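You operate a simulated robot arm through the tools that you are given. There is no shell and no other tool.

The job below is to be done with a simulated two-armed robot. You get a single attempt, and the scene is never put back.

JOB
Change the cracked pad on the long frame for the green one.
Fine: wind the carriage back to plate 27, old pad on the ledge, then wind up to the new pad.

The check looks at the end state, three seconds after you hand in, the way a careful person would. Anything else that was tipped, shoved, dropped, spilled or broken makes it a failure.

ROBOT AND FRAMES
Two 7-joint arms with two-finger grippers on one trunk that stands fixed in place. Base frame: the origin is at the foot of the trunk, x ahead of it, y to its left, z up. Lengths are in mm, angles in degrees, forces in N, time in s.
The left shoulder is at [60, 123, 870], the right one opposite. With the tool pointing down near the work surface each hand reaches from about 320 to 780 mm from the base axis, measured 20 degrees to its own side. Payload 1.47 kg a hand.
The TCP of each hand is the grasp point between the finger pads, 16 mm short of the fingertips. In the tool frame z runs along the fingers and y along their closing line. The gripper opens to 87 mm; its body begins 55 mm behind the TCP.
Orientation is told as [roll, pitch, yaw] about the base's x, y, z axes, in that order, counted from this pose: with the fingers straight down and closing along the base's y, the tool's x points along the base's -x, its y along +y and its z along -z.

CONTROLS
- The arms move only by the tool play_rows. It takes "left_steps", "right_steps" or both (then of equal length, played together; a hand with none holds still); each is a list of rows, each a list of 3 entries, a list of its own where there are three numbers: the shift along the tool's x, y, z in mm, then the turn, a rotation vector about the tool's x, y, z in degrees, then the gripper command, from -1 (fully open) to 1 (shut), values between in proportion. In form: [[[dx, dy, dz], [ax, ay, az], grip], ...]. A call has 1 to 20 rows; each row shifts and turns the commanded pose from where the row before left it, along the tool's axes as they then stand. A row lasts 0.2 s, in which the tool goes at most 50 mm and 8.6 degrees; a call with a longer step from one row to the next is refused whole, and so is a gripper value outside its range. A pose out of reach is approached as far as the arm can. The call stops where the force on the tool passes 40 N (or 10 N more than at its start, if that is more) or the arm is blocked; 0.2 s more then pass. The fingers move at their own pace (about 153 mm/s each) and stop on an object; they squeeze with about 28 N. The grip force told is the motor's: it shows also when the fingers shut on nothing. Time passes only in rows, and 0.2 s behind the last, so rows that do not move let the fingers close. It gives the time, the measured TCP pose, the force on the tool (base axes), the opening and the grip force at its end, in the units of the frame above (readings bear some noise), with the torque about the TCP (base axes, N m) and any sound that the robot's microphone picked up.
- Cameras (640 x 400 px; columns grow to the right, rows downward): "scene" is now at [82.8, 48.6, 1440.2]; the picture's right is [0.57, -0.82, 0.00], its down [-0.50, -0.35, -0.79] and it looks along [0.65, 0.45, -0.61] (base axes); focal length 314 px, centre (320, 200). "left" rides on the left gripper at [73, -12, -90] in its tool frame; the picture's right is [0.16, 0.99, 0.00], its down [-0.72, 0.12, -0.68] and it looks along [-0.67, 0.11, 0.73] (tool axes); focal length 247 px, centre (320, 200). "right" rides on the right gripper at [73, 12, -90] in its tool frame; the picture's right is [-0.16, 0.99, 0.00], its down [-0.72, -0.12, -0.68] and it looks along [-0.67, -0.11, 0.73] (tool axes); focal length 247 px, centre (320, 200). There is no depth. A picture from a camera that has moved, and an enlarged one, comes with that camera's place and axes in the base frame and with its lens.
- get_image(camera): a new picture of that camera. It takes no simulated time.
- lift_body(by): moves the trunk up (or, below 0, down) by that many mm; the arms and the scene camera ride with it, the base frame stays. It gives what a move gives, with no picture.
- pan_tilt(pan, tilt): turns the head with the scene camera to pan (to the left, within 120 degrees either way) and tilt (down, from -29 to 69), counted from straight ahead of the robot. It gives what a move gives.
- zoom(camera, box): a new picture of the part [left, top, right, bottom] of that camera's present view, enlarged. It takes no simulated time.
- job_done(): hands the job in; it is judged then, once.

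Places have to be worked out from the pictures, the camera data and where the tool is seen. Open the grippers and draw the arms clear of the work before you hand the job in, unless the task says otherwise.

The tools are called by a JSON object that holds its "method" and its "body". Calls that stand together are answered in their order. play_rows: Moves the arms, as the interface text tells. Its arguments: {"type":"object","properties":{"left_steps":{"type":"array","items":{"type":"array"}},"right_steps":{"type":"array","items":{"type":"array"}}},"required":[]} The other tools are called the same way: lift_body (by) moves the trunk up or down; pan_tilt (pan, tilt) turns the head that bears the scene camera; get_image (camera) takes a picture; zoom (camera, box) takes an enlarged picture of a part of a camera's view; job_done () hands the job in.

At the start:

```text
t: 0.0
left_tcp_pos: [479.4, 428.7, 1168.8]
left_tool_rot: [0.0, 0.1, 0.1]
left_contact_force: [0.2, 0.7, 0.4]
left_wrist_torque: [0.02, -0.04, 0.04]
left_width: 87.3
left_gripper_force: 0.0
right_tcp_pos: [547.6, 34.1, 1191.1]
right_tool_rot: [-0.1, 0.0, 0.1]
right_contact_force: [0.9, -0.3, -0.5]
right_wrist_torque: [-0.01, 0.01, 0.04]
right_width: 87.1
right_gripper_force: 0.0
trunk travel left (down, up): [-25.0, 205.0]
head pan, tilt (commanded): [34.6, 37.7]
```

scene: 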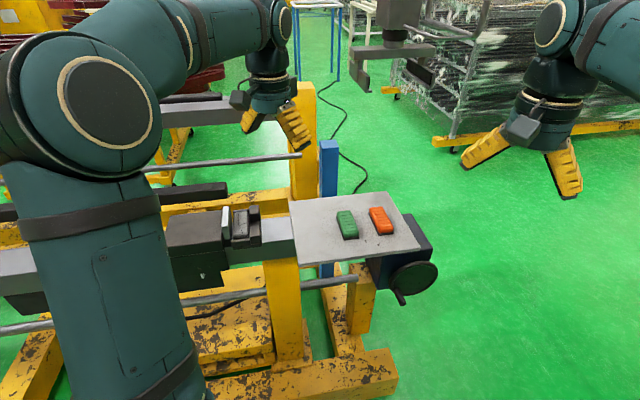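
right: 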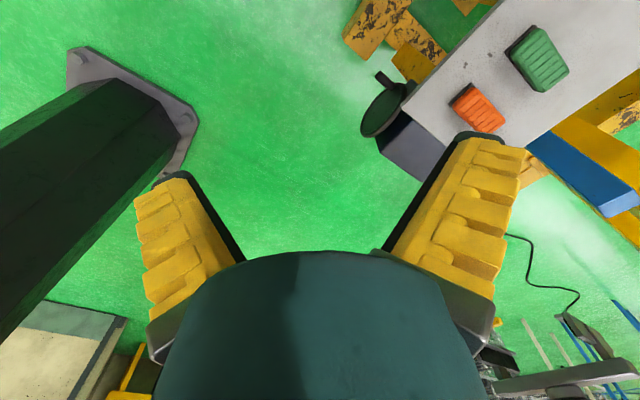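
left: 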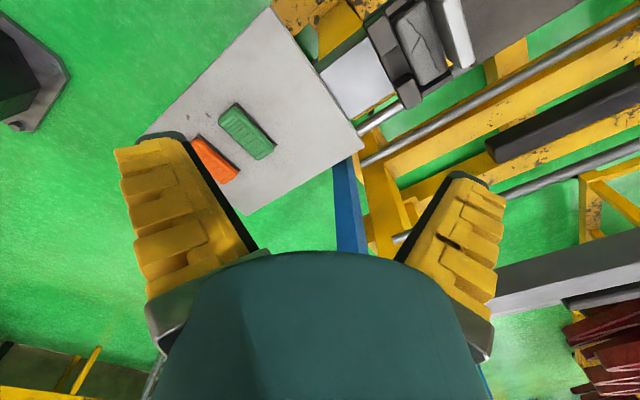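

I start by looking at the scene closely: a frame with a carriage, a cracked grey pad in a holder, a table with a green and an orange pad, and a handwheel at the end. I zoom in on the key parts.

{"method": "zoom", "body": {"camera": "scene", "box": [140, 160, 460, 360]}}

{"method": "zoom", "body": {"camera": "left", "box": [300, 0, 560, 160]}}

{"method": "zoom", "body": {"camera": "right", "box": [340, 0, 640, 190]}}

```text
2.00 times, centred on (300, 260) of scene
camera zoom: at [82.8, 48.6, 1440.2], right [0.57, -0.82, 0.0], down [-0.5, -0.35, -0.79], along [0.65, 0.45, -0.61], focal length 628 px, centre (360, 80)
```

zoom: 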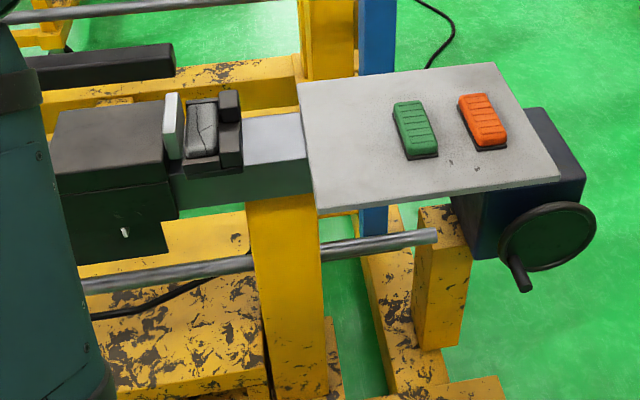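

```text
2.46 times, centred on (430, 80) of left
camera zoom: at [407.1, 415.8, 1258.5], right [-0.16, 0.99, 0.0], down [0.72, 0.12, 0.68], along [0.67, 0.11, -0.73], focal length 608 px, centre (49, 495)
```

zoom: 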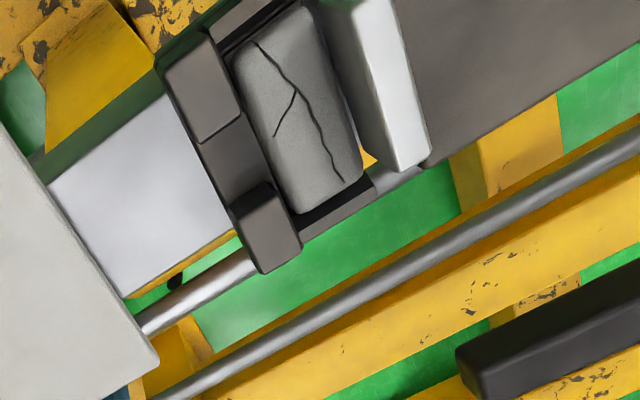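

```text
2.11 times, centred on (490, 95) of right
camera zoom: at [473.7, 44.1, 1282.2], right [0.16, 0.99, 0.0], down [0.72, -0.12, 0.68], along [0.67, -0.11, -0.73], focal length 520 px, centre (-38, 421)
```

zoom: 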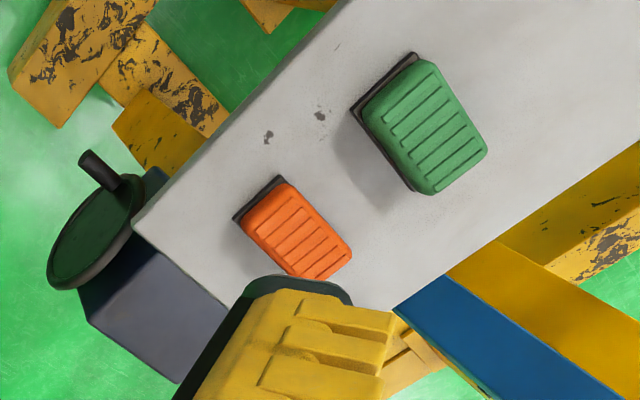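

The wrist views are upside down relative to the scene. I'll look around with the head to find number plates, the ledge, and the whole length of the frame.

{"method": "pan_tilt", "body": {"pan": 60, "tilt": 40}}

{"method": "get_image", "body": {"camera": "scene"}}

{"method": "get_image", "body": {"camera": "left"}}

```text
t: 0.9
left_tcp_pos: [480.5, 427.8, 1168.6]
left_tool_rot: [-0.1, 0.0, 0.0]
left_contact_force: [0.6, 0.4, 0.5]
left_wrist_torque: [-0.04, -0.01, -0.01]
left_width: 86.9
left_gripper_force: 0.2
right_tcp_pos: [547.5, 33.1, 1191.1]
right_tool_rot: [0.0, 0.0, 0.1]
right_contact_force: [0.9, -0.3, 0.4]
right_wrist_torque: [-0.01, 0.0, 0.01]
right_width: 86.9
right_gripper_force: 0.1
trunk travel left (down, up): [-25.0, 205.0]
head pan, tilt (commanded): [60.0, 40.0]
```

```text
taken
camera scene: at [54.2, 73.1, 1436.8], right [0.87, -0.5, 0.0], down [-0.32, -0.56, -0.77], along [0.38, 0.66, -0.64], focal length 314 px, centre (320, 200)
```

scene: 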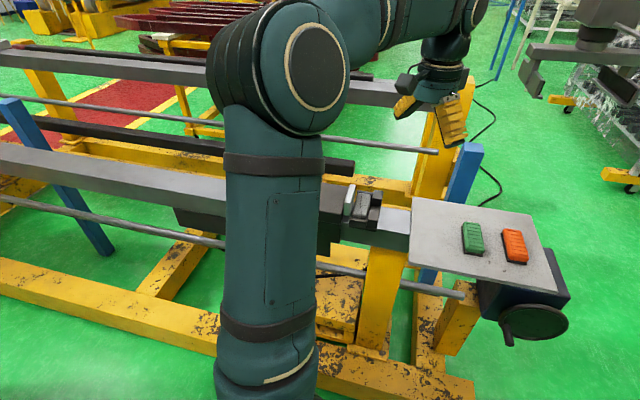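

```text
taken
camera left: at [407.1, 415.8, 1258.5], right [-0.16, 0.99, 0.0], down [0.72, 0.12, 0.68], along [0.67, 0.11, -0.73], focal length 247 px, centre (320, 200)
```

left: 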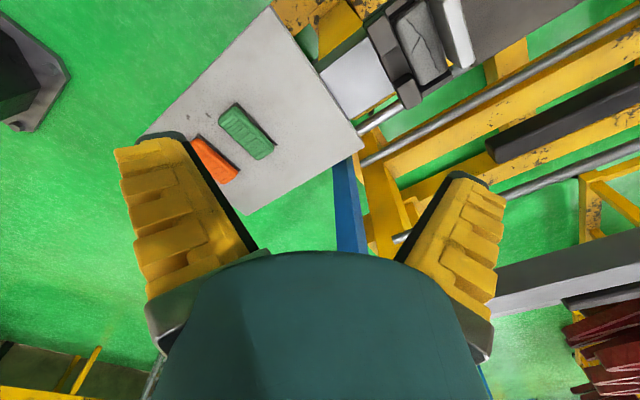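

The arm hides the carriage in this view. I pan further and will also move the left arm to get other views.

{"method": "pan_tilt", "body": {"pan": 95, "tilt": 40}}

{"method": "get_image", "body": {"camera": "scene"}}

{"method": "pan_tilt", "body": {"pan": 0, "tilt": 50}}

{"method": "get_image", "body": {"camera": "scene"}}

```text
t: 1.9
left_tcp_pos: [480.2, 428.3, 1168.1]
left_tool_rot: [0.0, 0.0, 0.0]
left_contact_force: [-0.5, 0.1, -0.1]
left_wrist_torque: [0.02, -0.02, 0.01]
left_width: 86.9
left_gripper_force: 0.0
right_tcp_pos: [546.9, 33.5, 1191.0]
right_tool_rot: [0.0, 0.0, -0.1]
right_contact_force: [-0.5, 0.0, -0.2]
right_wrist_torque: [0.01, 0.0, 0.04]
right_width: 86.7
right_gripper_force: 0.0
trunk travel left (down, up): [-25.0, 205.0]
head pan, tilt (commanded): [95.0, 40.0]
```

```text
taken
camera scene: at [4.2, 84.2, 1436.8], right [1.0, 0.09, 0.0], down [0.06, -0.64, -0.77], along [-0.07, 0.76, -0.64], focal length 314 px, centre (320, 200)
```

scene: 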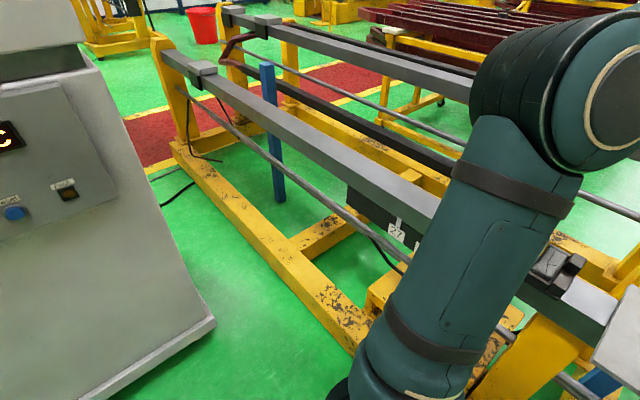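

```text
t: 3.6
left_tcp_pos: [479.5, 428.8, 1170.0]
left_tool_rot: [-0.1, -0.1, -0.1]
left_contact_force: [-0.4, 0.1, 0.1]
left_wrist_torque: [0.0, 0.0, -0.01]
left_width: 86.9
left_gripper_force: 0.1
right_tcp_pos: [547.7, 32.8, 1192.3]
right_tool_rot: [0.0, 0.0, -0.1]
right_contact_force: [0.1, 0.2, 0.9]
right_wrist_torque: [-0.01, 0.0, 0.02]
right_width: 86.9
right_gripper_force: 0.1
trunk travel left (down, up): [-25.0, 205.0]
head pan, tilt (commanded): [0.0, 50.0]
```

```text
taken
camera scene: at [88.6, -0.5, 1422.7], right [0.0, -1.0, 0.0], down [-0.77, 0.0, -0.64], along [0.64, 0.0, -0.77], focal length 314 px, centre (320, 200)
```

scene: 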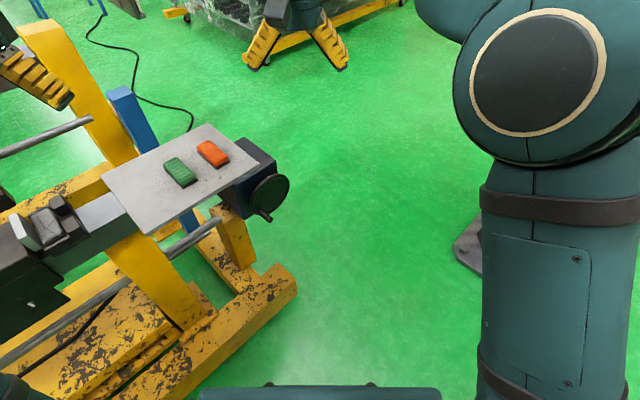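

In the pan-95 view there were small white plates on the beam near (395,232). I turn back there and zoom in, also on the console at the left.

{"method": "pan_tilt", "body": {"pan": 95, "tilt": 45}}

{"method": "get_image", "body": {"camera": "scene"}}

{"method": "zoom", "body": {"camera": "scene", "box": [320, 150, 460, 240]}}

{"method": "zoom", "body": {"camera": "scene", "box": [0, 50, 220, 230]}}

{"method": "zoom", "body": {"camera": "scene", "box": [460, 160, 640, 300]}}

```text
t: 5.3
left_tcp_pos: [480.0, 428.1, 1170.1]
left_tool_rot: [-0.1, 0.0, 0.0]
left_contact_force: [-0.3, -0.4, -0.4]
left_wrist_torque: [-0.01, 0.03, -0.03]
left_width: 87.1
left_gripper_force: 0.2
right_tcp_pos: [545.7, 33.9, 1191.1]
right_tool_rot: [0.0, 0.0, 0.0]
right_contact_force: [0.4, 0.4, -0.9]
right_wrist_torque: [-0.03, 0.0, -0.01]
right_width: 87.3
right_gripper_force: 0.1
trunk travel left (down, up): [-25.0, 205.0]
head pan, tilt (commanded): [95.0, 45.0]
```

```text
taken
camera scene: at [4.6, 80.5, 1429.6], right [1.0, 0.09, 0.0], down [0.06, -0.7, -0.71], along [-0.06, 0.7, -0.71], focal length 314 px, centre (320, 200)
```

scene: 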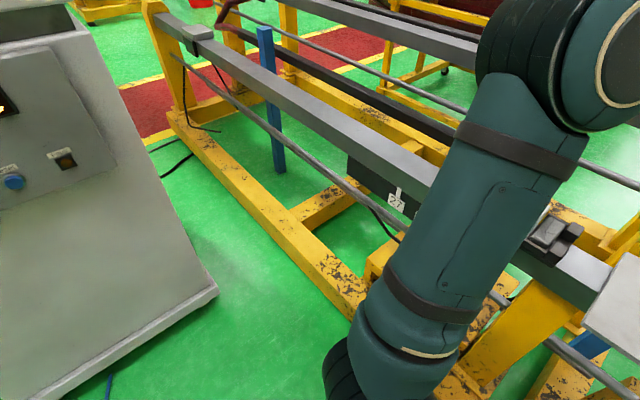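

```text
4.44 times, centred on (390, 195) of scene
camera zoom: at [4.6, 80.5, 1429.6], right [1.0, 0.09, 0.0], down [0.06, -0.7, -0.71], along [-0.06, 0.7, -0.71], focal length 1395 px, centre (9, 222)
```

zoom: 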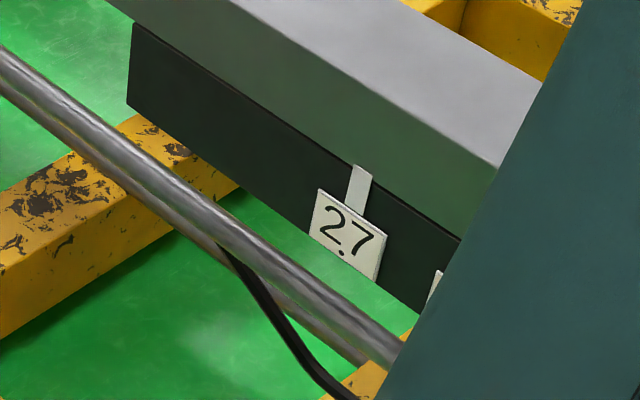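

```text
2.22 times, centred on (110, 140) of scene
camera zoom: at [4.6, 80.5, 1429.6], right [1.0, 0.09, 0.0], down [0.06, -0.7, -0.71], along [-0.06, 0.7, -0.71], focal length 697 px, centre (787, 333)
```

zoom: 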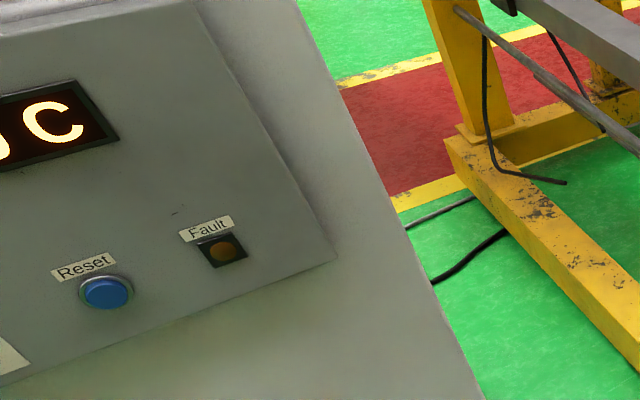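

```text
2.86 times, centred on (550, 230) of scene
camera zoom: at [4.6, 80.5, 1429.6], right [1.0, 0.09, 0.0], down [0.06, -0.7, -0.71], along [-0.06, 0.7, -0.71], focal length 897 px, centre (-337, 114)
```

zoom: 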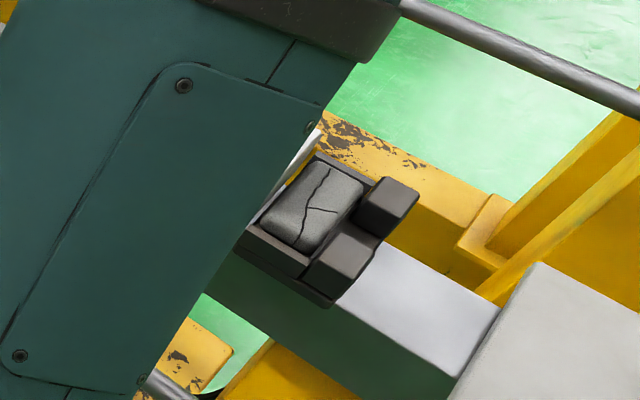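

There's a row of number plates hanging under the beam (one reads 27 with a dot) and a console with display, Reset and Fault. I pan further to read the console.

{"method": "pan_tilt", "body": {"pan": 119, "tilt": 40}}

{"method": "get_image", "body": {"camera": "scene"}}

{"method": "zoom", "body": {"camera": "scene", "box": [160, 40, 400, 260]}}

```text
t: 6.2
left_tcp_pos: [480.8, 427.5, 1168.5]
left_tool_rot: [0.0, 0.0, 0.0]
left_contact_force: [0.0, 0.3, -0.4]
left_wrist_torque: [0.02, -0.03, -0.02]
left_width: 86.7
left_gripper_force: 0.0
right_tcp_pos: [547.1, 33.1, 1191.6]
right_tool_rot: [-0.1, 0.0, 0.0]
right_contact_force: [0.2, -0.4, 0.2]
right_wrist_torque: [0.04, -0.04, 0.02]
right_width: 87.2
right_gripper_force: 0.1
trunk travel left (down, up): [-25.0, 205.0]
head pan, tilt (commanded): [119.0, 40.0]
```

```text
taken
camera scene: at [-29.6, 73.9, 1436.8], right [0.88, 0.48, 0.0], down [0.31, -0.56, -0.77], along [-0.37, 0.67, -0.64], focal length 314 px, centre (320, 200)
```

scene: 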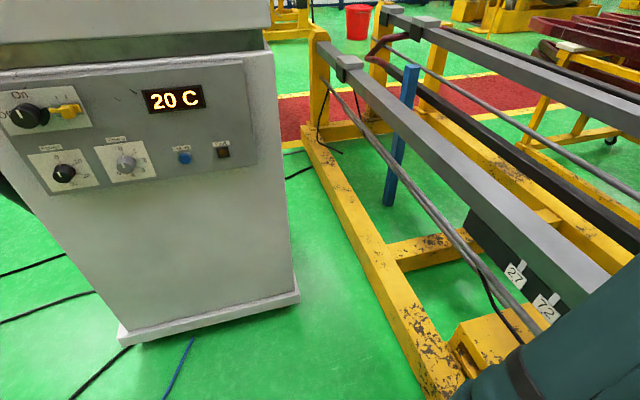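

```text
1.82 times, centred on (280, 150) of scene
camera zoom: at [-29.6, 73.9, 1436.8], right [0.88, 0.48, 0.0], down [0.31, -0.56, -0.77], along [-0.37, 0.67, -0.64], focal length 571 px, centre (393, 291)
```

zoom: 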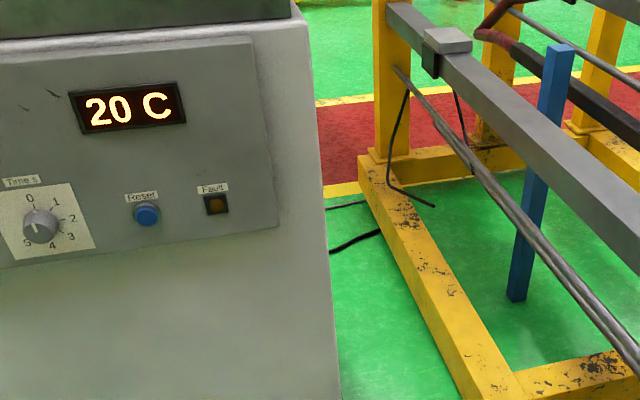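

The console is an oven-like unit reading 20 C; two plates hang under the beam: 27 (far) and 72 (near). I now move the left hand to get its camera to look at the carriage, first yawing the tool and going toward the robot's left.

{"method": "play_rows", "body": {"left_steps": [[[30, 0, 0], [0, 0, -6], -1], [[30, 0, 0], [0, 0, -6], -1], [[30, 0, 0], [0, 0, -6], -1], [[30, 0, 0], [0, 0, -6], -1], [[30, 0, 0], [0, 0, -6], -1], [[30, 0, 0], [0, 0, 0], -1]]}}

{"method": "get_image", "body": {"camera": "left"}}

```text
t: 7.6
left_tcp_pos: [306.9, 383.5, 1166.1]
left_tool_rot: [0.0, -0.2, 30.0]
left_contact_force: [-0.7, -0.1, -0.8]
left_wrist_torque: [0.01, -0.03, -0.04]
left_width: 87.1
left_gripper_force: 0.1
right_tcp_pos: [546.6, 33.7, 1193.3]
right_tool_rot: [-0.1, -0.1, -0.1]
right_contact_force: [-0.1, 0.5, 0.8]
right_wrist_torque: [-0.01, -0.03, -0.01]
right_width: 87.1
right_gripper_force: 0.1
trunk travel left (down, up): [-25.0, 205.0]
head pan, tilt (commanded): [119.0, 40.0]
```

```text
taken
camera left: at [250.3, 335.9, 1256.0], right [-0.63, 0.78, 0.0], down [0.57, 0.46, 0.68], along [0.53, 0.43, -0.73], focal length 247 px, centre (320, 200)
```

left: 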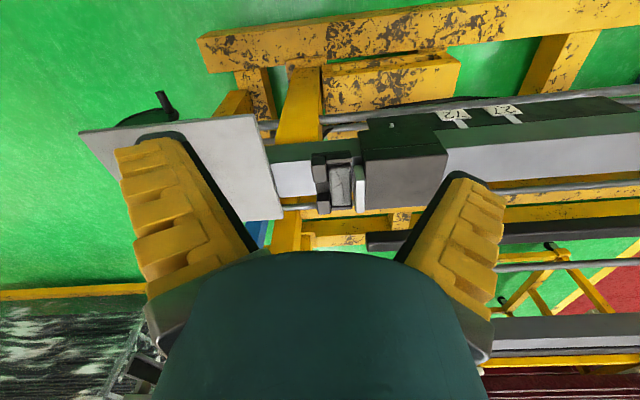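

This is a useful view: carriage block with a white pressing face against the cracked pad, holder to its left in this upside-down view, plates 72 and 27 further along. I zoom in for details.

{"method": "zoom", "body": {"camera": "left", "box": [260, 80, 460, 230]}}

{"method": "zoom", "body": {"camera": "left", "box": [350, 80, 560, 200]}}

{"method": "pan_tilt", "body": {"pan": 60, "tilt": 45}}

{"method": "get_image", "body": {"camera": "scene"}}

```text
2.67 times, centred on (360, 155) of left
camera zoom: at [250.3, 335.9, 1256.0], right [-0.63, 0.78, 0.0], down [0.57, 0.46, 0.68], along [0.53, 0.43, -0.73], focal length 659 px, centre (213, 320)
```

zoom: 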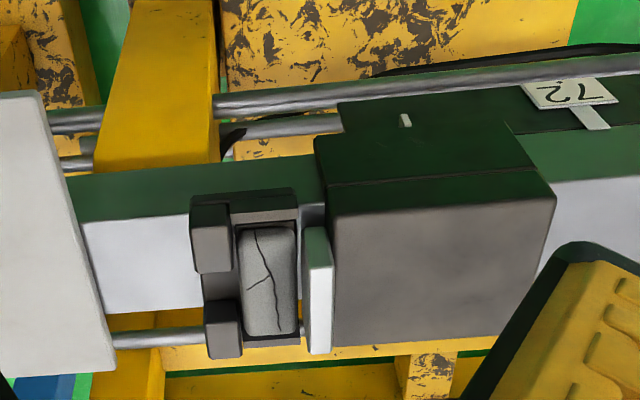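

```text
3.05 times, centred on (455, 140) of left
camera zoom: at [250.3, 335.9, 1256.0], right [-0.63, 0.78, 0.0], down [0.57, 0.46, 0.68], along [0.53, 0.43, -0.73], focal length 753 px, centre (-91, 383)
```

zoom: 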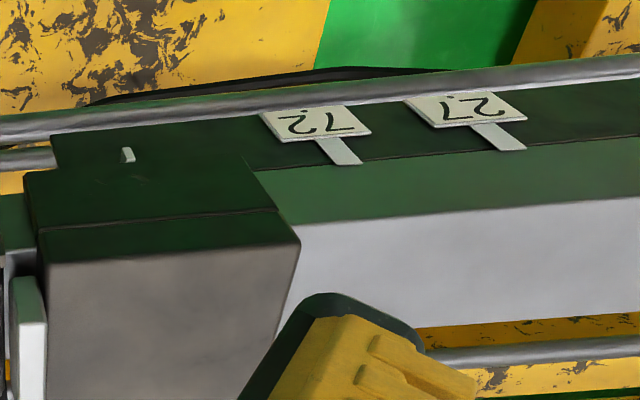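

```text
t: 8.9
left_tcp_pos: [309.3, 383.8, 1165.5]
left_tool_rot: [0.1, -0.1, 30.1]
left_contact_force: [-0.2, 0.5, -0.6]
left_wrist_torque: [-0.03, -0.02, 0.04]
left_width: 86.9
left_gripper_force: 0.0
right_tcp_pos: [547.6, 33.4, 1192.1]
right_tool_rot: [0.0, 0.1, 0.1]
right_contact_force: [0.3, -0.1, 0.9]
right_wrist_torque: [-0.01, -0.03, -0.04]
right_width: 86.9
right_gripper_force: 0.1
trunk travel left (down, up): [-25.0, 205.0]
head pan, tilt (commanded): [60.0, 45.0]
```

```text
taken
camera scene: at [52.3, 70.0, 1429.6], right [0.87, -0.5, 0.0], down [-0.35, -0.61, -0.71], along [0.35, 0.61, -0.71], focal length 314 px, centre (320, 200)
```

scene: 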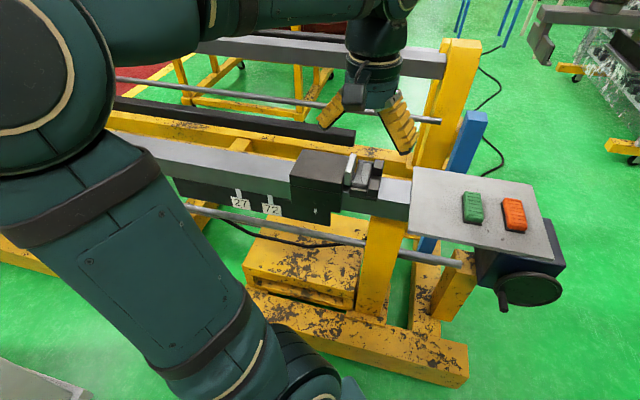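

Now the scene camera has a clear view of plates, carriage, holder, table and wheel. I zoom in for detail.

{"method": "zoom", "body": {"camera": "scene", "box": [220, 130, 420, 255]}}

{"method": "zoom", "body": {"camera": "scene", "box": [400, 150, 600, 320]}}

{"method": "zoom", "body": {"camera": "scene", "box": [320, 130, 440, 220]}}

```text
3.20 times, centred on (320, 192) of scene
camera zoom: at [52.3, 70.0, 1429.6], right [0.87, -0.5, 0.0], down [-0.35, -0.61, -0.71], along [0.35, 0.61, -0.71], focal length 1004 px, centre (320, 224)
```

zoom: 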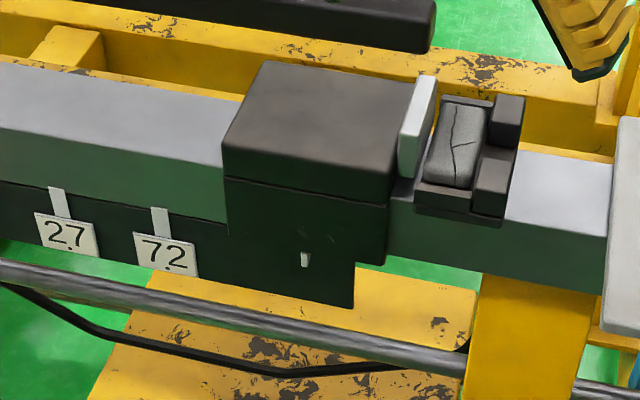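

```text
2.35 times, centred on (500, 235) of scene
camera zoom: at [52.3, 70.0, 1429.6], right [0.87, -0.5, 0.0], down [-0.35, -0.61, -0.71], along [0.35, 0.61, -0.71], focal length 738 px, centre (-104, 118)
```

zoom: 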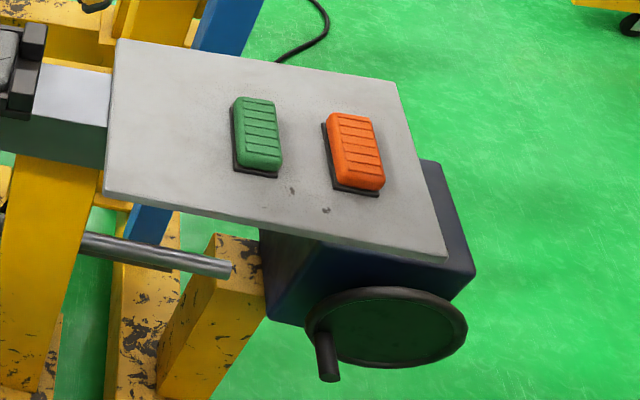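

```text
4.44 times, centred on (380, 175) of scene
camera zoom: at [52.3, 70.0, 1429.6], right [0.87, -0.5, 0.0], down [-0.35, -0.61, -0.71], along [0.35, 0.61, -0.71], focal length 1395 px, centre (53, 311)
```

zoom: 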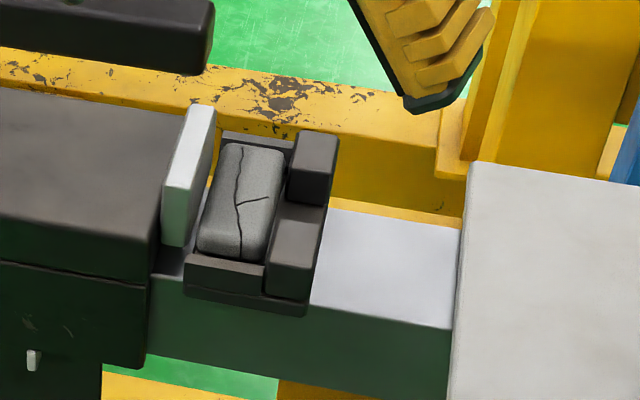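

The wheel faces the robot from a gearbox under the table end, with a crank knob; the carriage has a pointer mark on its near side. I bring the left hand camera closer to the holder to see the pad details.

{"method": "play_rows", "body": {"left_steps": [[[-18.5, 12.4, 31.3], [0, 0, 0], -1], [[-18.5, 12.4, 31.3], [0, 0, 0], -1], [[-18.5, 12.4, 31.3], [0, 0, 0], -1], [[-18.5, 12.4, 31.3], [0, 0, 0], -1], [[-18.5, 12.4, 31.3], [0, 0, 0], -1]]}}

{"method": "get_image", "body": {"camera": "left"}}

{"method": "zoom", "body": {"camera": "left", "box": [210, 90, 450, 260]}}

{"method": "get_image", "body": {"camera": "scene"}}

```text
t: 10.1
left_tcp_pos: [356.7, 483.2, 1010.0]
left_tool_rot: [-0.1, 0.0, 30.0]
left_contact_force: [-0.1, -0.1, 0.3]
left_wrist_torque: [-0.02, 0.05, -0.03]
left_width: 87.1
left_gripper_force: 0.0
right_tcp_pos: [547.9, 33.7, 1191.7]
right_tool_rot: [0.0, -0.2, 0.0]
right_contact_force: [0.3, 0.0, -0.5]
right_wrist_torque: [-0.03, 0.01, 0.0]
right_width: 87.1
right_gripper_force: 0.1
trunk travel left (down, up): [-25.0, 205.0]
head pan, tilt (commanded): [60.0, 45.0]
```

```text
taken
camera left: at [299.4, 436.2, 1100.5], right [-0.63, 0.78, 0.0], down [0.57, 0.46, 0.68], along [0.53, 0.43, -0.73], focal length 247 px, centre (320, 200)
```

left: 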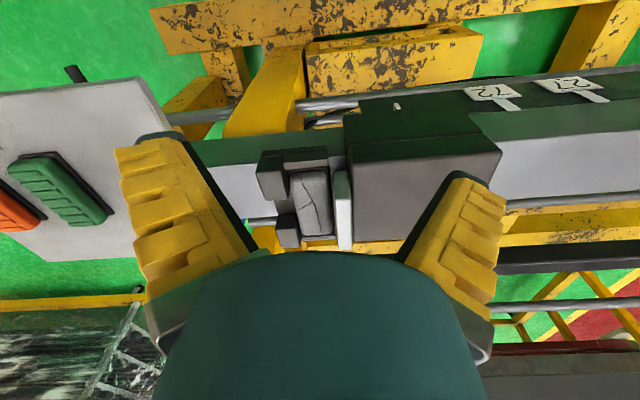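

```text
2.35 times, centred on (330, 175) of left
camera zoom: at [299.4, 436.2, 1100.5], right [-0.63, 0.78, 0.0], down [0.57, 0.46, 0.68], along [0.53, 0.43, -0.73], focal length 581 px, centre (296, 259)
```

zoom: 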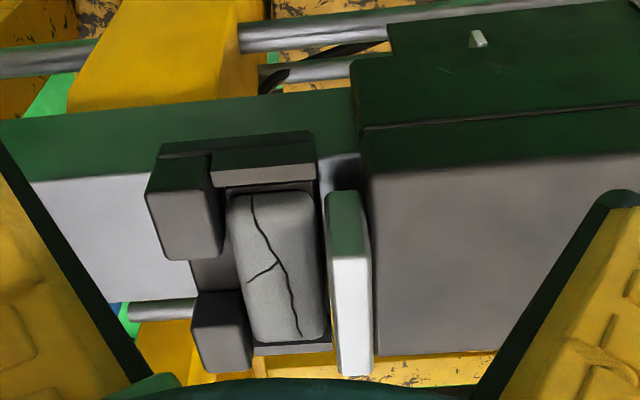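

```text
taken
camera scene: at [52.9, 70.5, 1429.5], right [0.87, -0.5, 0.0], down [-0.35, -0.61, -0.71], along [0.35, 0.61, -0.71], focal length 314 px, centre (320, 200)
```

scene: 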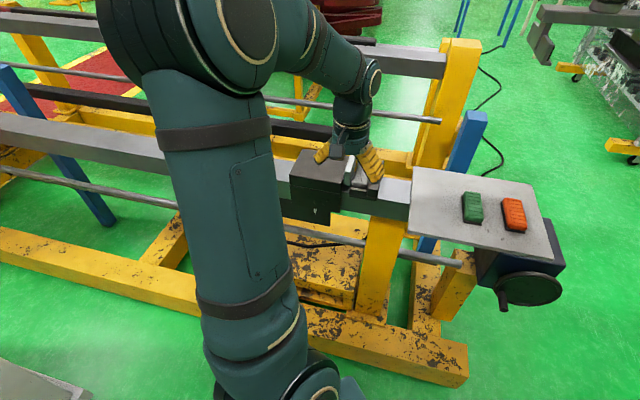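

I've worked out the geometry: the beam runs at 135° (along s=(-x+y)/√2), the cracked pad top is near (447,545,902), the green pad near (612,329,898), and the wheel centre near (777,162,638), with its knob pointing to the robot at about (712,179,594). I turn the right hand to yaw 45 and pitch it up so that it points at the wheel, while staying high.

{"method": "play_rows", "body": {"right_steps": [[[0, 0, 0], [0, 0, -7.5], -1], [[0, 0, 0], [0, 0, -7.5], -1], [[0, 0, 0], [0, 0, -7.5], -1], [[0, 0, 0], [0, 0, -7.5], -1], [[0, 0, 0], [0, 0, -7.5], -1], [[0, 0, 0], [0, 0, -7.5], -1]]}}

{"method": "get_image", "body": {"camera": "right"}}

{"method": "zoom", "body": {"camera": "right", "box": [230, 0, 470, 150]}}

```text
t: 11.5
left_tcp_pos: [356.3, 481.2, 1011.9]
left_tool_rot: [0.0, 0.1, 30.0]
left_contact_force: [-0.7, -0.2, -0.1]
left_wrist_torque: [-0.01, 0.0, 0.0]
left_width: 87.3
left_gripper_force: 0.1
right_tcp_pos: [548.7, 33.4, 1192.4]
right_tool_rot: [0.0, 0.1, 45.0]
right_contact_force: [0.5, 0.8, -0.3]
right_wrist_torque: [-0.01, -0.04, -0.01]
right_width: 86.8
right_gripper_force: 0.1
trunk travel left (down, up): [-25.0, 205.0]
head pan, tilt (commanded): [60.0, 45.0]
```

```text
taken
camera right: at [487.8, -11.7, 1282.3], right [-0.59, 0.81, 0.0], down [0.59, 0.43, 0.68], along [0.55, 0.4, -0.73], focal length 247 px, centre (320, 200)
```

right: 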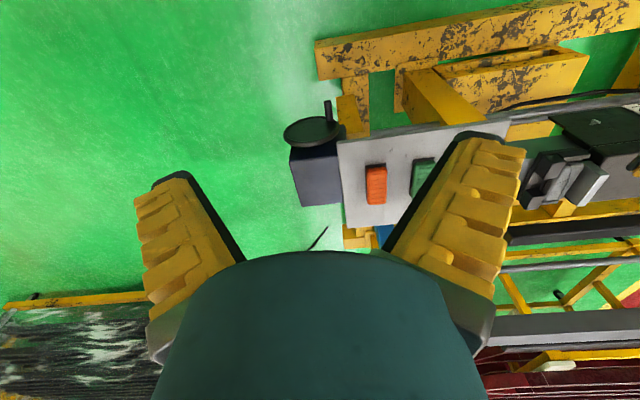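

```text
2.67 times, centred on (350, 75) of right
camera zoom: at [487.8, -11.7, 1282.3], right [-0.59, 0.81, 0.0], down [0.59, 0.43, 0.68], along [0.55, 0.4, -0.73], focal length 659 px, centre (240, 533)
```

zoom: 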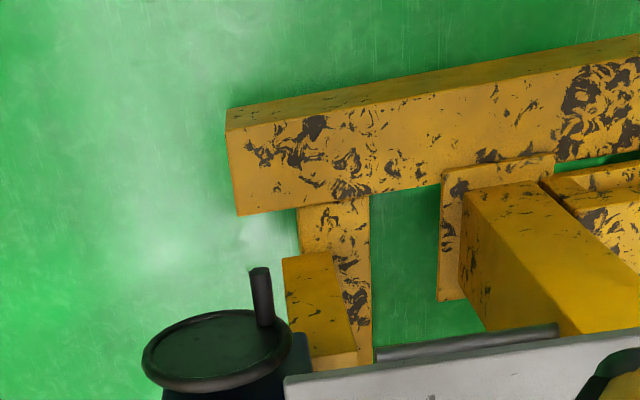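

The knob axis triangulates well: from tip (692,162,600) to root (734,202,595), pointing towards the robot side. I now pitch the right hand up by 90° in place so its fingers point along the knob axis.

{"method": "play_rows", "body": {"right_steps": [[[0, 0, 0], [0, -7.5, 0], -1], [[0, 0, 0], [0, -7.5, 0], -1], [[0, 0, 0], [0, -7.5, 0], -1], [[0, 0, 0], [0, -7.5, 0], -1], [[0, 0, 0], [0, -7.5, 0], -1], [[0, 0, 0], [0, -7.5, 0], -1], [[0, 0, 0], [0, -7.5, 0], -1], [[0, 0, 0], [0, -7.5, 0], -1], [[0, 0, 0], [0, -7.5, 0], -1], [[0, 0, 0], [0, -7.5, 0], -1], [[0, 0, 0], [0, -7.5, 0], -1], [[0, 0, 0], [0, -7.5, 0], -1]]}}

{"method": "get_image", "body": {"camera": "right"}}

{"method": "get_image", "body": {"camera": "scene"}}

```text
t: 14.1
left_tcp_pos: [356.7, 480.6, 1012.3]
left_tool_rot: [0.0, 0.0, 30.1]
left_contact_force: [0.5, -0.6, 0.4]
left_wrist_torque: [0.0, 0.0, -0.01]
left_width: 87.0
left_gripper_force: 0.0
right_tcp_pos: [547.5, 32.9, 1191.6]
right_tool_rot: [156.2, -89.8, -111.3]
right_contact_force: [0.4, 0.1, -0.4]
right_wrist_torque: [-0.01, 0.01, 0.03]
right_width: 86.8
right_gripper_force: 0.1
trunk travel left (down, up): [-25.0, 205.0]
head pan, tilt (commanded): [60.0, 45.0]
```

```text
taken
camera right: at [475.3, -23.1, 1119.7], right [-0.7, 0.7, 0.16], down [-0.4, -0.56, 0.72], along [0.59, 0.44, 0.67], focal length 247 px, centre (320, 200)
```

right: 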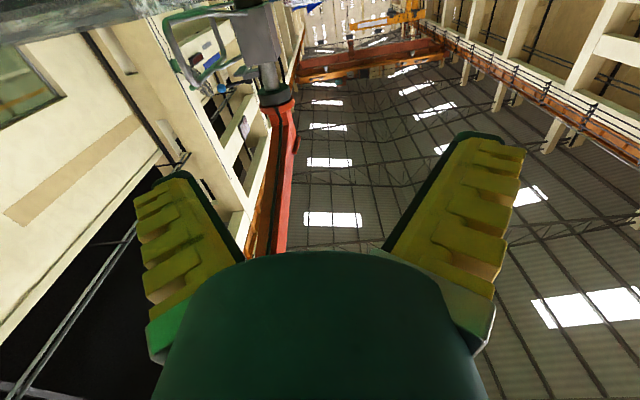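

```text
taken
camera scene: at [52.8, 68.9, 1429.6], right [0.87, -0.5, 0.0], down [-0.35, -0.61, -0.71], along [0.35, 0.61, -0.71], focal length 314 px, centre (320, 200)
```

scene: 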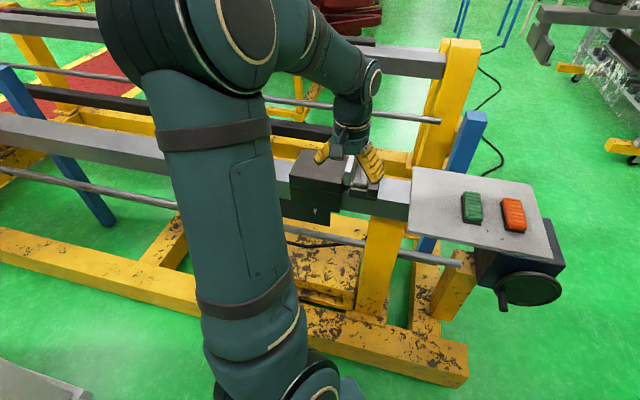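

The hand now points horizontally along the knob axis (tool x down, tool y along the beam). I lower it to knob height while staying back from the frame.

{"method": "play_rows", "body": {"right_steps": [[[42.4, -0.9, 0], [0, 0, 0], -1], [[42.4, -0.9, 0], [0, 0, 0], -1], [[42.4, -0.9, 0], [0, 0, 0], -1], [[42.4, -0.9, 0], [0, 0, 0], -1], [[42.4, -0.9, 0], [0, 0, 0], -1], [[42.4, -0.9, 0], [0, 0, 0], -1], [[42.4, -0.9, 0], [0, 0, 0], -1], [[42.4, -0.9, 0], [0, 0, 0], -1], [[42.4, -0.9, 0], [0, 0, 0], -1], [[42.4, -0.9, 0], [0, 0, 0], -1], [[42.4, -0.9, 0], [0, 0, 0], -1], [[42.4, -0.9, 0], [0, 0, 0], -1], [[42.4, -0.9, 0], [0, 0, 0], -1], [[42.4, -0.9, 0], [0, 0, 0], -1]]}}

{"method": "get_image", "body": {"camera": "right"}}

{"method": "pan_tilt", "body": {"pan": 30, "tilt": 50}}

{"method": "get_image", "body": {"camera": "scene"}}

```text
t: 17.1
left_tcp_pos: [355.6, 482.7, 1012.0]
left_tool_rot: [0.0, 0.0, 29.9]
left_contact_force: [-0.5, 0.1, 0.0]
left_wrist_torque: [0.01, 0.01, 0.0]
left_width: 86.9
left_gripper_force: 0.1
right_tcp_pos: [554.0, 22.4, 598.4]
right_tool_rot: [-130.0, -90.0, 174.9]
right_contact_force: [-0.1, -0.1, -1.0]
right_wrist_torque: [0.0, 0.02, 0.01]
right_width: 87.0
right_gripper_force: 0.0
trunk travel left (down, up): [-25.0, 205.0]
head pan, tilt (commanded): [60.0, 45.0]
```

```text
taken
camera right: at [482.2, -34.0, 525.7], right [-0.7, 0.7, 0.16], down [-0.4, -0.56, 0.72], along [0.59, 0.44, 0.67], focal length 247 px, centre (320, 200)
```

right: 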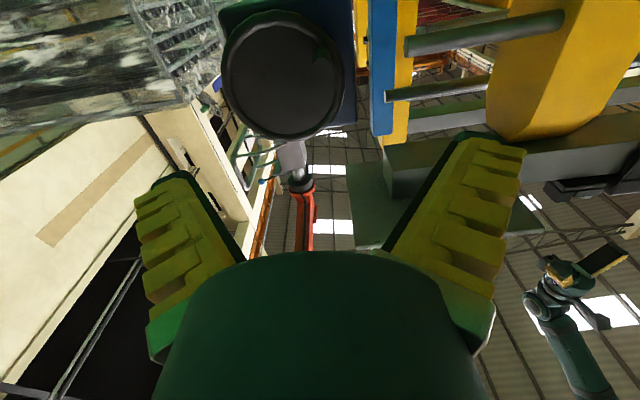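

```text
t: 18.1
left_tcp_pos: [357.1, 482.1, 1012.3]
left_tool_rot: [0.0, -0.1, 30.0]
left_contact_force: [-0.5, 0.4, 0.7]
left_wrist_torque: [0.02, 0.02, 0.02]
left_width: 87.1
left_gripper_force: 0.1
right_tcp_pos: [553.2, 22.0, 598.6]
right_tool_rot: [-167.7, -90.0, -147.3]
right_contact_force: [-0.2, -0.2, -0.1]
right_wrist_torque: [0.06, -0.03, -0.01]
right_width: 86.9
right_gripper_force: 0.2
trunk travel left (down, up): [-25.0, 205.0]
head pan, tilt (commanded): [30.0, 50.0]
```

```text
taken
camera scene: at [78.3, 38.1, 1422.7], right [0.5, -0.87, 0.0], down [-0.66, -0.38, -0.64], along [0.56, 0.32, -0.77], focal length 314 px, centre (320, 200)
```

scene: 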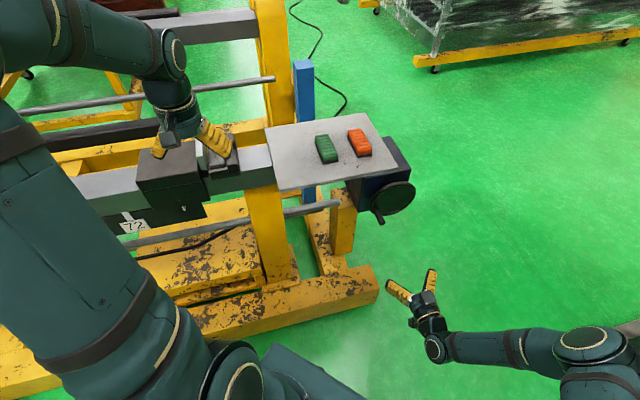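

The hand is well placed below the table level, and the right camera sees the wheel from below. I zoom in on the wheel to locate the knob.

{"method": "zoom", "body": {"camera": "right", "box": [200, 0, 440, 150]}}

{"method": "zoom", "body": {"camera": "scene", "box": [320, 130, 460, 240]}}

```text
2.67 times, centred on (320, 75) of right
camera zoom: at [482.0, -33.8, 526.6], right [-0.7, 0.7, 0.16], down [-0.4, -0.56, 0.72], along [0.59, 0.44, 0.67], focal length 659 px, centre (320, 533)
```

zoom: 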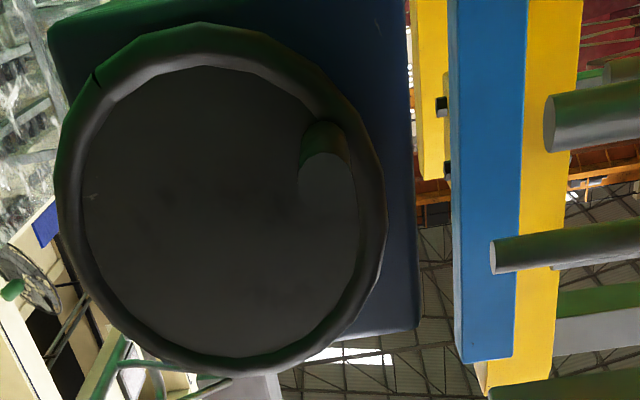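

```text
3.64 times, centred on (390, 185) of scene
camera zoom: at [78.3, 38.1, 1422.7], right [0.5, -0.87, 0.0], down [-0.66, -0.38, -0.64], along [0.56, 0.32, -0.77], focal length 1141 px, centre (66, 254)
```

zoom: 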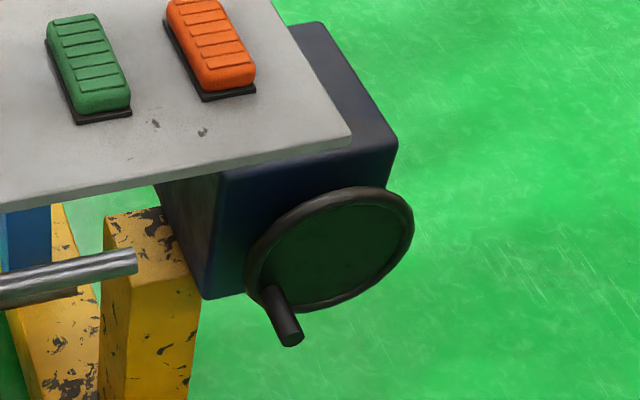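

The knob axis is at about s=-374, z=601 (24 mm thick), the wheel centre about s=-428, z=630. The path is clear, so I advance the open right hand straight along the knob axis to put the fingers around it.

{"method": "play_rows", "body": {"right_steps": [[[-2.5, 1.8, 40], [0, 0, 0], -1], [[0, 0, 40], [0, 0, 0], -1], [[0, 0, 40], [0, 0, 0], -1], [[0, 0, 40], [0, 0, 0], -1], [[0, 0, 30], [0, 0, 0], -1], [[0, 0, 0], [0, 0, 0], -1]]}}

{"method": "get_image", "body": {"camera": "right"}}

{"method": "zoom", "body": {"camera": "scene", "box": [320, 130, 460, 240]}}

```text
t: 19.4
left_tcp_pos: [357.2, 482.1, 1012.1]
left_tool_rot: [0.1, -0.2, 30.0]
left_contact_force: [-0.7, -0.4, -0.7]
left_wrist_torque: [0.02, -0.02, -0.02]
left_width: 87.2
left_gripper_force: 0.1
right_tcp_pos: [687.4, 157.8, 604.7]
right_tool_rot: [40.5, -90.0, 4.4]
right_contact_force: [0.1, -0.1, -0.4]
right_wrist_torque: [0.01, 0.01, -0.03]
right_width: 86.9
right_gripper_force: 0.1
trunk travel left (down, up): [-25.0, 205.0]
head pan, tilt (commanded): [30.0, 50.0]
```

```text
taken
camera right: at [615.4, 101.9, 531.3], right [-0.7, 0.7, 0.16], down [-0.4, -0.56, 0.72], along [0.59, 0.44, 0.67], focal length 247 px, centre (320, 200)
```

right: 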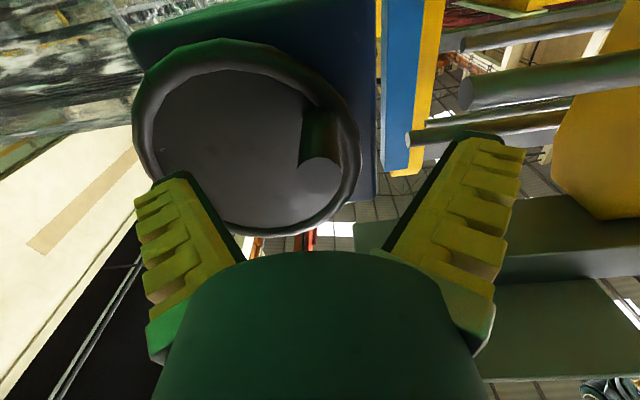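

```text
3.64 times, centred on (390, 185) of scene
camera zoom: at [78.3, 38.1, 1422.7], right [0.5, -0.87, 0.0], down [-0.66, -0.38, -0.64], along [0.56, 0.32, -0.77], focal length 1141 px, centre (66, 254)
```

zoom: 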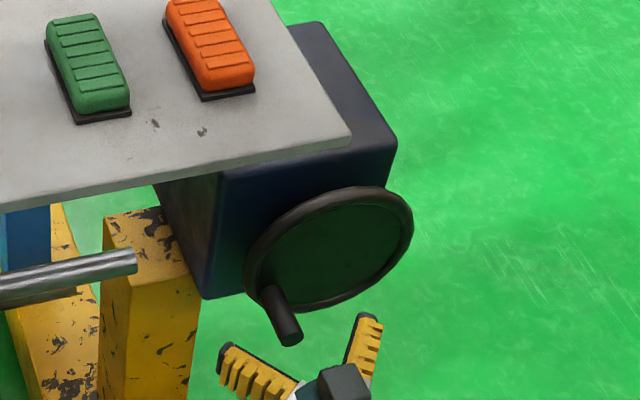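

The knob is centred between the fingers (column 320), a couple of mm low. I go forward 22 mm and close on it.

{"method": "play_rows", "body": {"right_steps": [[[2, 0, 11], [0, 0, 0], -1], [[0, 0, 11], [0, 0, 0], -1], [[0, 0, 0], [0, 0, 0], -1]]}}

{"method": "zoom", "body": {"camera": "right", "box": [120, 30, 540, 290]}}

{"method": "play_rows", "body": {"right_steps": [[[0, 0, 0], [0, 0, 0], 0], [[0, 0, 0], [0, 0, 0], 0.5], [[0, 0, 0], [0, 0, 0], 1], [[0, 0, 0], [0, 0, 0], 1]]}}

{"method": "zoom", "body": {"camera": "right", "box": [120, 30, 540, 290]}}

```text
t: 20.2
left_tcp_pos: [356.1, 482.9, 1012.2]
left_tool_rot: [0.0, 0.0, 30.0]
left_contact_force: [-0.2, -0.7, -0.2]
left_wrist_torque: [0.01, 0.02, 0.04]
left_width: 87.1
left_gripper_force: 0.0
right_tcp_pos: [704.6, 173.0, 603.2]
right_tool_rot: [-53.9, -90.1, 98.9]
right_contact_force: [-0.2, 0.6, -1.0]
right_wrist_torque: [-0.02, 0.0, 0.03]
right_width: 87.0
right_gripper_force: 0.2
right hand out of reach, approached as far as the arm can: row 2
trunk travel left (down, up): [-25.0, 205.0]
head pan, tilt (commanded): [30.0, 50.0]
```

```text
1.52 times, centred on (330, 160) of right
camera zoom: at [632.4, 116.3, 532.0], right [-0.7, 0.7, 0.16], down [-0.4, -0.56, 0.72], along [0.59, 0.44, 0.67], focal length 376 px, centre (305, 261)
```

zoom: 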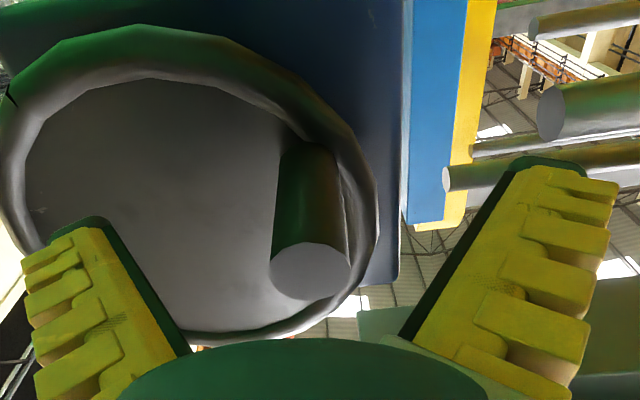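

```text
t: 21.2
left_tcp_pos: [356.6, 483.2, 1012.7]
left_tool_rot: [0.0, 0.0, 30.0]
left_contact_force: [-0.7, 0.5, -0.3]
left_wrist_torque: [0.01, -0.01, 0.0]
left_width: 86.8
left_gripper_force: 0.0
right_tcp_pos: [703.2, 172.7, 603.8]
right_tool_rot: [9.5, -90.0, 35.4]
right_contact_force: [-8.3, 0.8, -1.8]
right_wrist_torque: [-0.34, 0.35, 0.03]
right_width: 16.8
right_gripper_force: 30.6
trunk travel left (down, up): [-25.0, 205.0]
head pan, tilt (commanded): [30.0, 50.0]
```

```text
1.52 times, centred on (330, 160) of right
camera zoom: at [631.1, 116.7, 531.2], right [-0.7, 0.7, 0.16], down [-0.4, -0.56, 0.72], along [0.59, 0.44, 0.67], focal length 376 px, centre (305, 261)
```

zoom: 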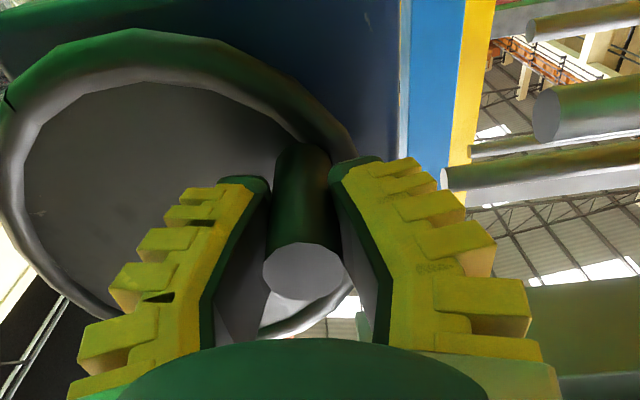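

I have the knob gripped (about 17 mm wide where held). The arm reported being near its reach limit, so before planning full turns I test a small upward arc to see how the wheel and carriage respond.

{"method": "play_rows", "body": {"right_steps": [[[-3, 1.5, 0], [0, 0, 0], 1], [[-3, 1.5, 0], [0, 0, 0], 1], [[-3, 1.2, 0], [0, 0, 0], 1], [[-3, 1.2, 0], [0, 0, 0], 1], [[0, 0, 0], [0, 0, 0], 1]]}}

{"method": "zoom", "body": {"camera": "right", "box": [120, 30, 540, 290]}}

{"method": "zoom", "body": {"camera": "left", "box": [210, 90, 450, 260]}}

```text
t: 22.4
left_tcp_pos: [356.2, 483.1, 1010.9]
left_tool_rot: [0.0, 0.0, 30.0]
left_contact_force: [0.2, 0.2, 0.3]
left_wrist_torque: [-0.03, 0.01, 0.0]
left_width: 87.0
left_gripper_force: 0.1
right_tcp_pos: [700.9, 178.4, 615.0]
right_tool_rot: [-114.1, -90.0, 159.3]
right_contact_force: [-11.9, -3.7, -6.1]
right_wrist_torque: [-0.04, 0.17, -0.04]
right_width: 13.7
right_gripper_force: 30.4
trunk travel left (down, up): [-25.0, 205.0]
head pan, tilt (commanded): [30.0, 50.0]
```

```text
1.52 times, centred on (330, 160) of right
camera zoom: at [629.0, 122.3, 542.7], right [-0.7, 0.7, 0.16], down [-0.4, -0.56, 0.72], along [0.59, 0.44, 0.67], focal length 376 px, centre (305, 261)
```

zoom: 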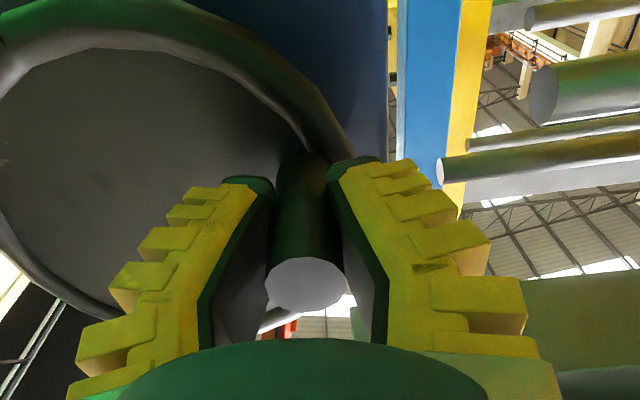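

```text
2.35 times, centred on (330, 175) of left
camera zoom: at [298.7, 435.5, 1101.3], right [-0.63, 0.78, 0.0], down [0.57, 0.46, 0.68], along [0.53, 0.43, -0.73], focal length 581 px, centre (296, 259)
```

zoom: 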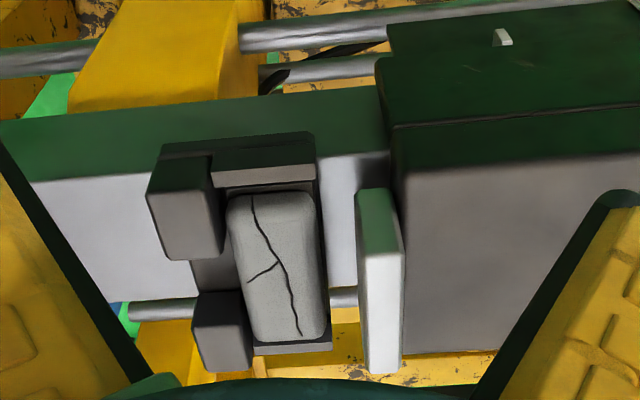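

The carriage already moved back about 15 mm for roughly 12° of wheel, so plate 27 is only about half a turn away, and upward on this side is the right direction. The force along the knob suggests the fingertips touch the rim, so I reopen, back off 7 mm, regrip and follow the arc further.

{"method": "play_rows", "body": {"right_steps": [[[0, 0, 0], [0, 0, 0], 0], [[0, 0, -3.5], [0, 0, 0], 0], [[0, 0, -3.5], [0, 0, 0], 0], [[0, 0, 0], [0, 0, 0], 0.6], [[0, 0, 0], [0, 0, 0], 1], [[0, 0, 0], [0, 0, 0], 1]]}}

{"method": "play_rows", "body": {"right_steps": [[[-10.7, 1.7, 0], [0, 0, 0], 1], [[-10.5, -0.2, 0], [0, 0, 0], 1], [[-10.3, -2.0, 0], [0, 0, 0], 1], [[-9.8, -3.7, 0], [0, 0, 0], 1], [[0, 0, 0], [0, 0, 0], 1]]}}

{"method": "zoom", "body": {"camera": "right", "box": [120, 30, 540, 290]}}

{"method": "get_image", "body": {"camera": "left"}}

```text
t: 23.9
left_tcp_pos: [355.8, 482.4, 1011.6]
left_tool_rot: [-0.1, 0.0, 29.9]
left_contact_force: [0.2, 0.8, -0.1]
left_wrist_torque: [0.0, 0.01, -0.01]
left_width: 86.9
left_gripper_force: 0.0
right_tcp_pos: [695.9, 173.9, 614.4]
right_tool_rot: [23.8, -89.9, 21.3]
right_contact_force: [-2.4, -1.7, -2.4]
right_wrist_torque: [-0.12, 0.11, -0.03]
right_width: 15.4
right_gripper_force: 30.5
trunk travel left (down, up): [-25.0, 205.0]
head pan, tilt (commanded): [30.0, 50.0]
```

```text
t: 25.1
left_tcp_pos: [354.7, 483.7, 1012.8]
left_tool_rot: [0.1, 0.0, 30.0]
left_contact_force: [-0.9, 0.1, 1.5]
left_wrist_torque: [0.0, 0.01, 0.02]
left_width: 87.0
left_gripper_force: 0.0
right_tcp_pos: [699.5, 172.8, 656.2]
right_tool_rot: [-147.0, -89.8, -167.8]
right_contact_force: [-17.2, 5.2, 1.8]
right_wrist_torque: [0.01, 0.11, 0.15]
right_width: 11.4
right_gripper_force: 30.0
trunk travel left (down, up): [-25.0, 205.0]
head pan, tilt (commanded): [30.0, 50.0]
```

```text
1.52 times, centred on (330, 160) of right
camera zoom: at [627.2, 115.4, 583.7], right [-0.7, 0.7, 0.16], down [-0.4, -0.56, 0.72], along [0.59, 0.44, 0.67], focal length 376 px, centre (305, 261)
```

zoom: 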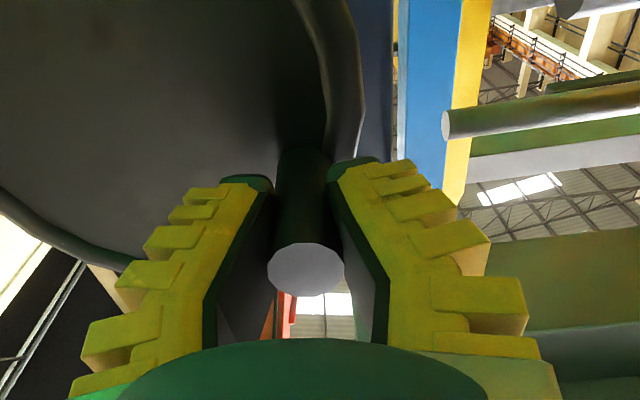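

```text
taken
camera left: at [297.8, 435.9, 1101.5], right [-0.63, 0.78, 0.0], down [0.57, 0.46, 0.68], along [0.53, 0.43, -0.73], focal length 247 px, centre (320, 200)
```

left: 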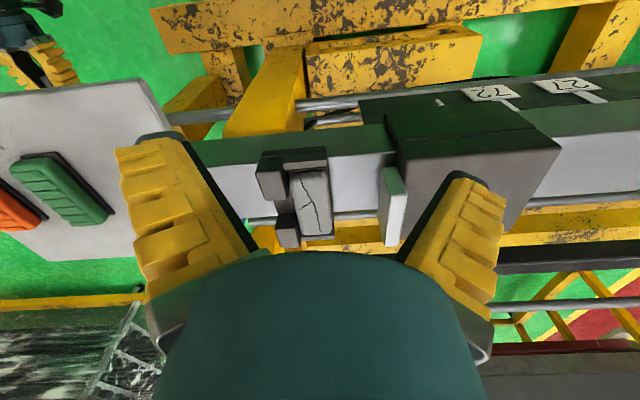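

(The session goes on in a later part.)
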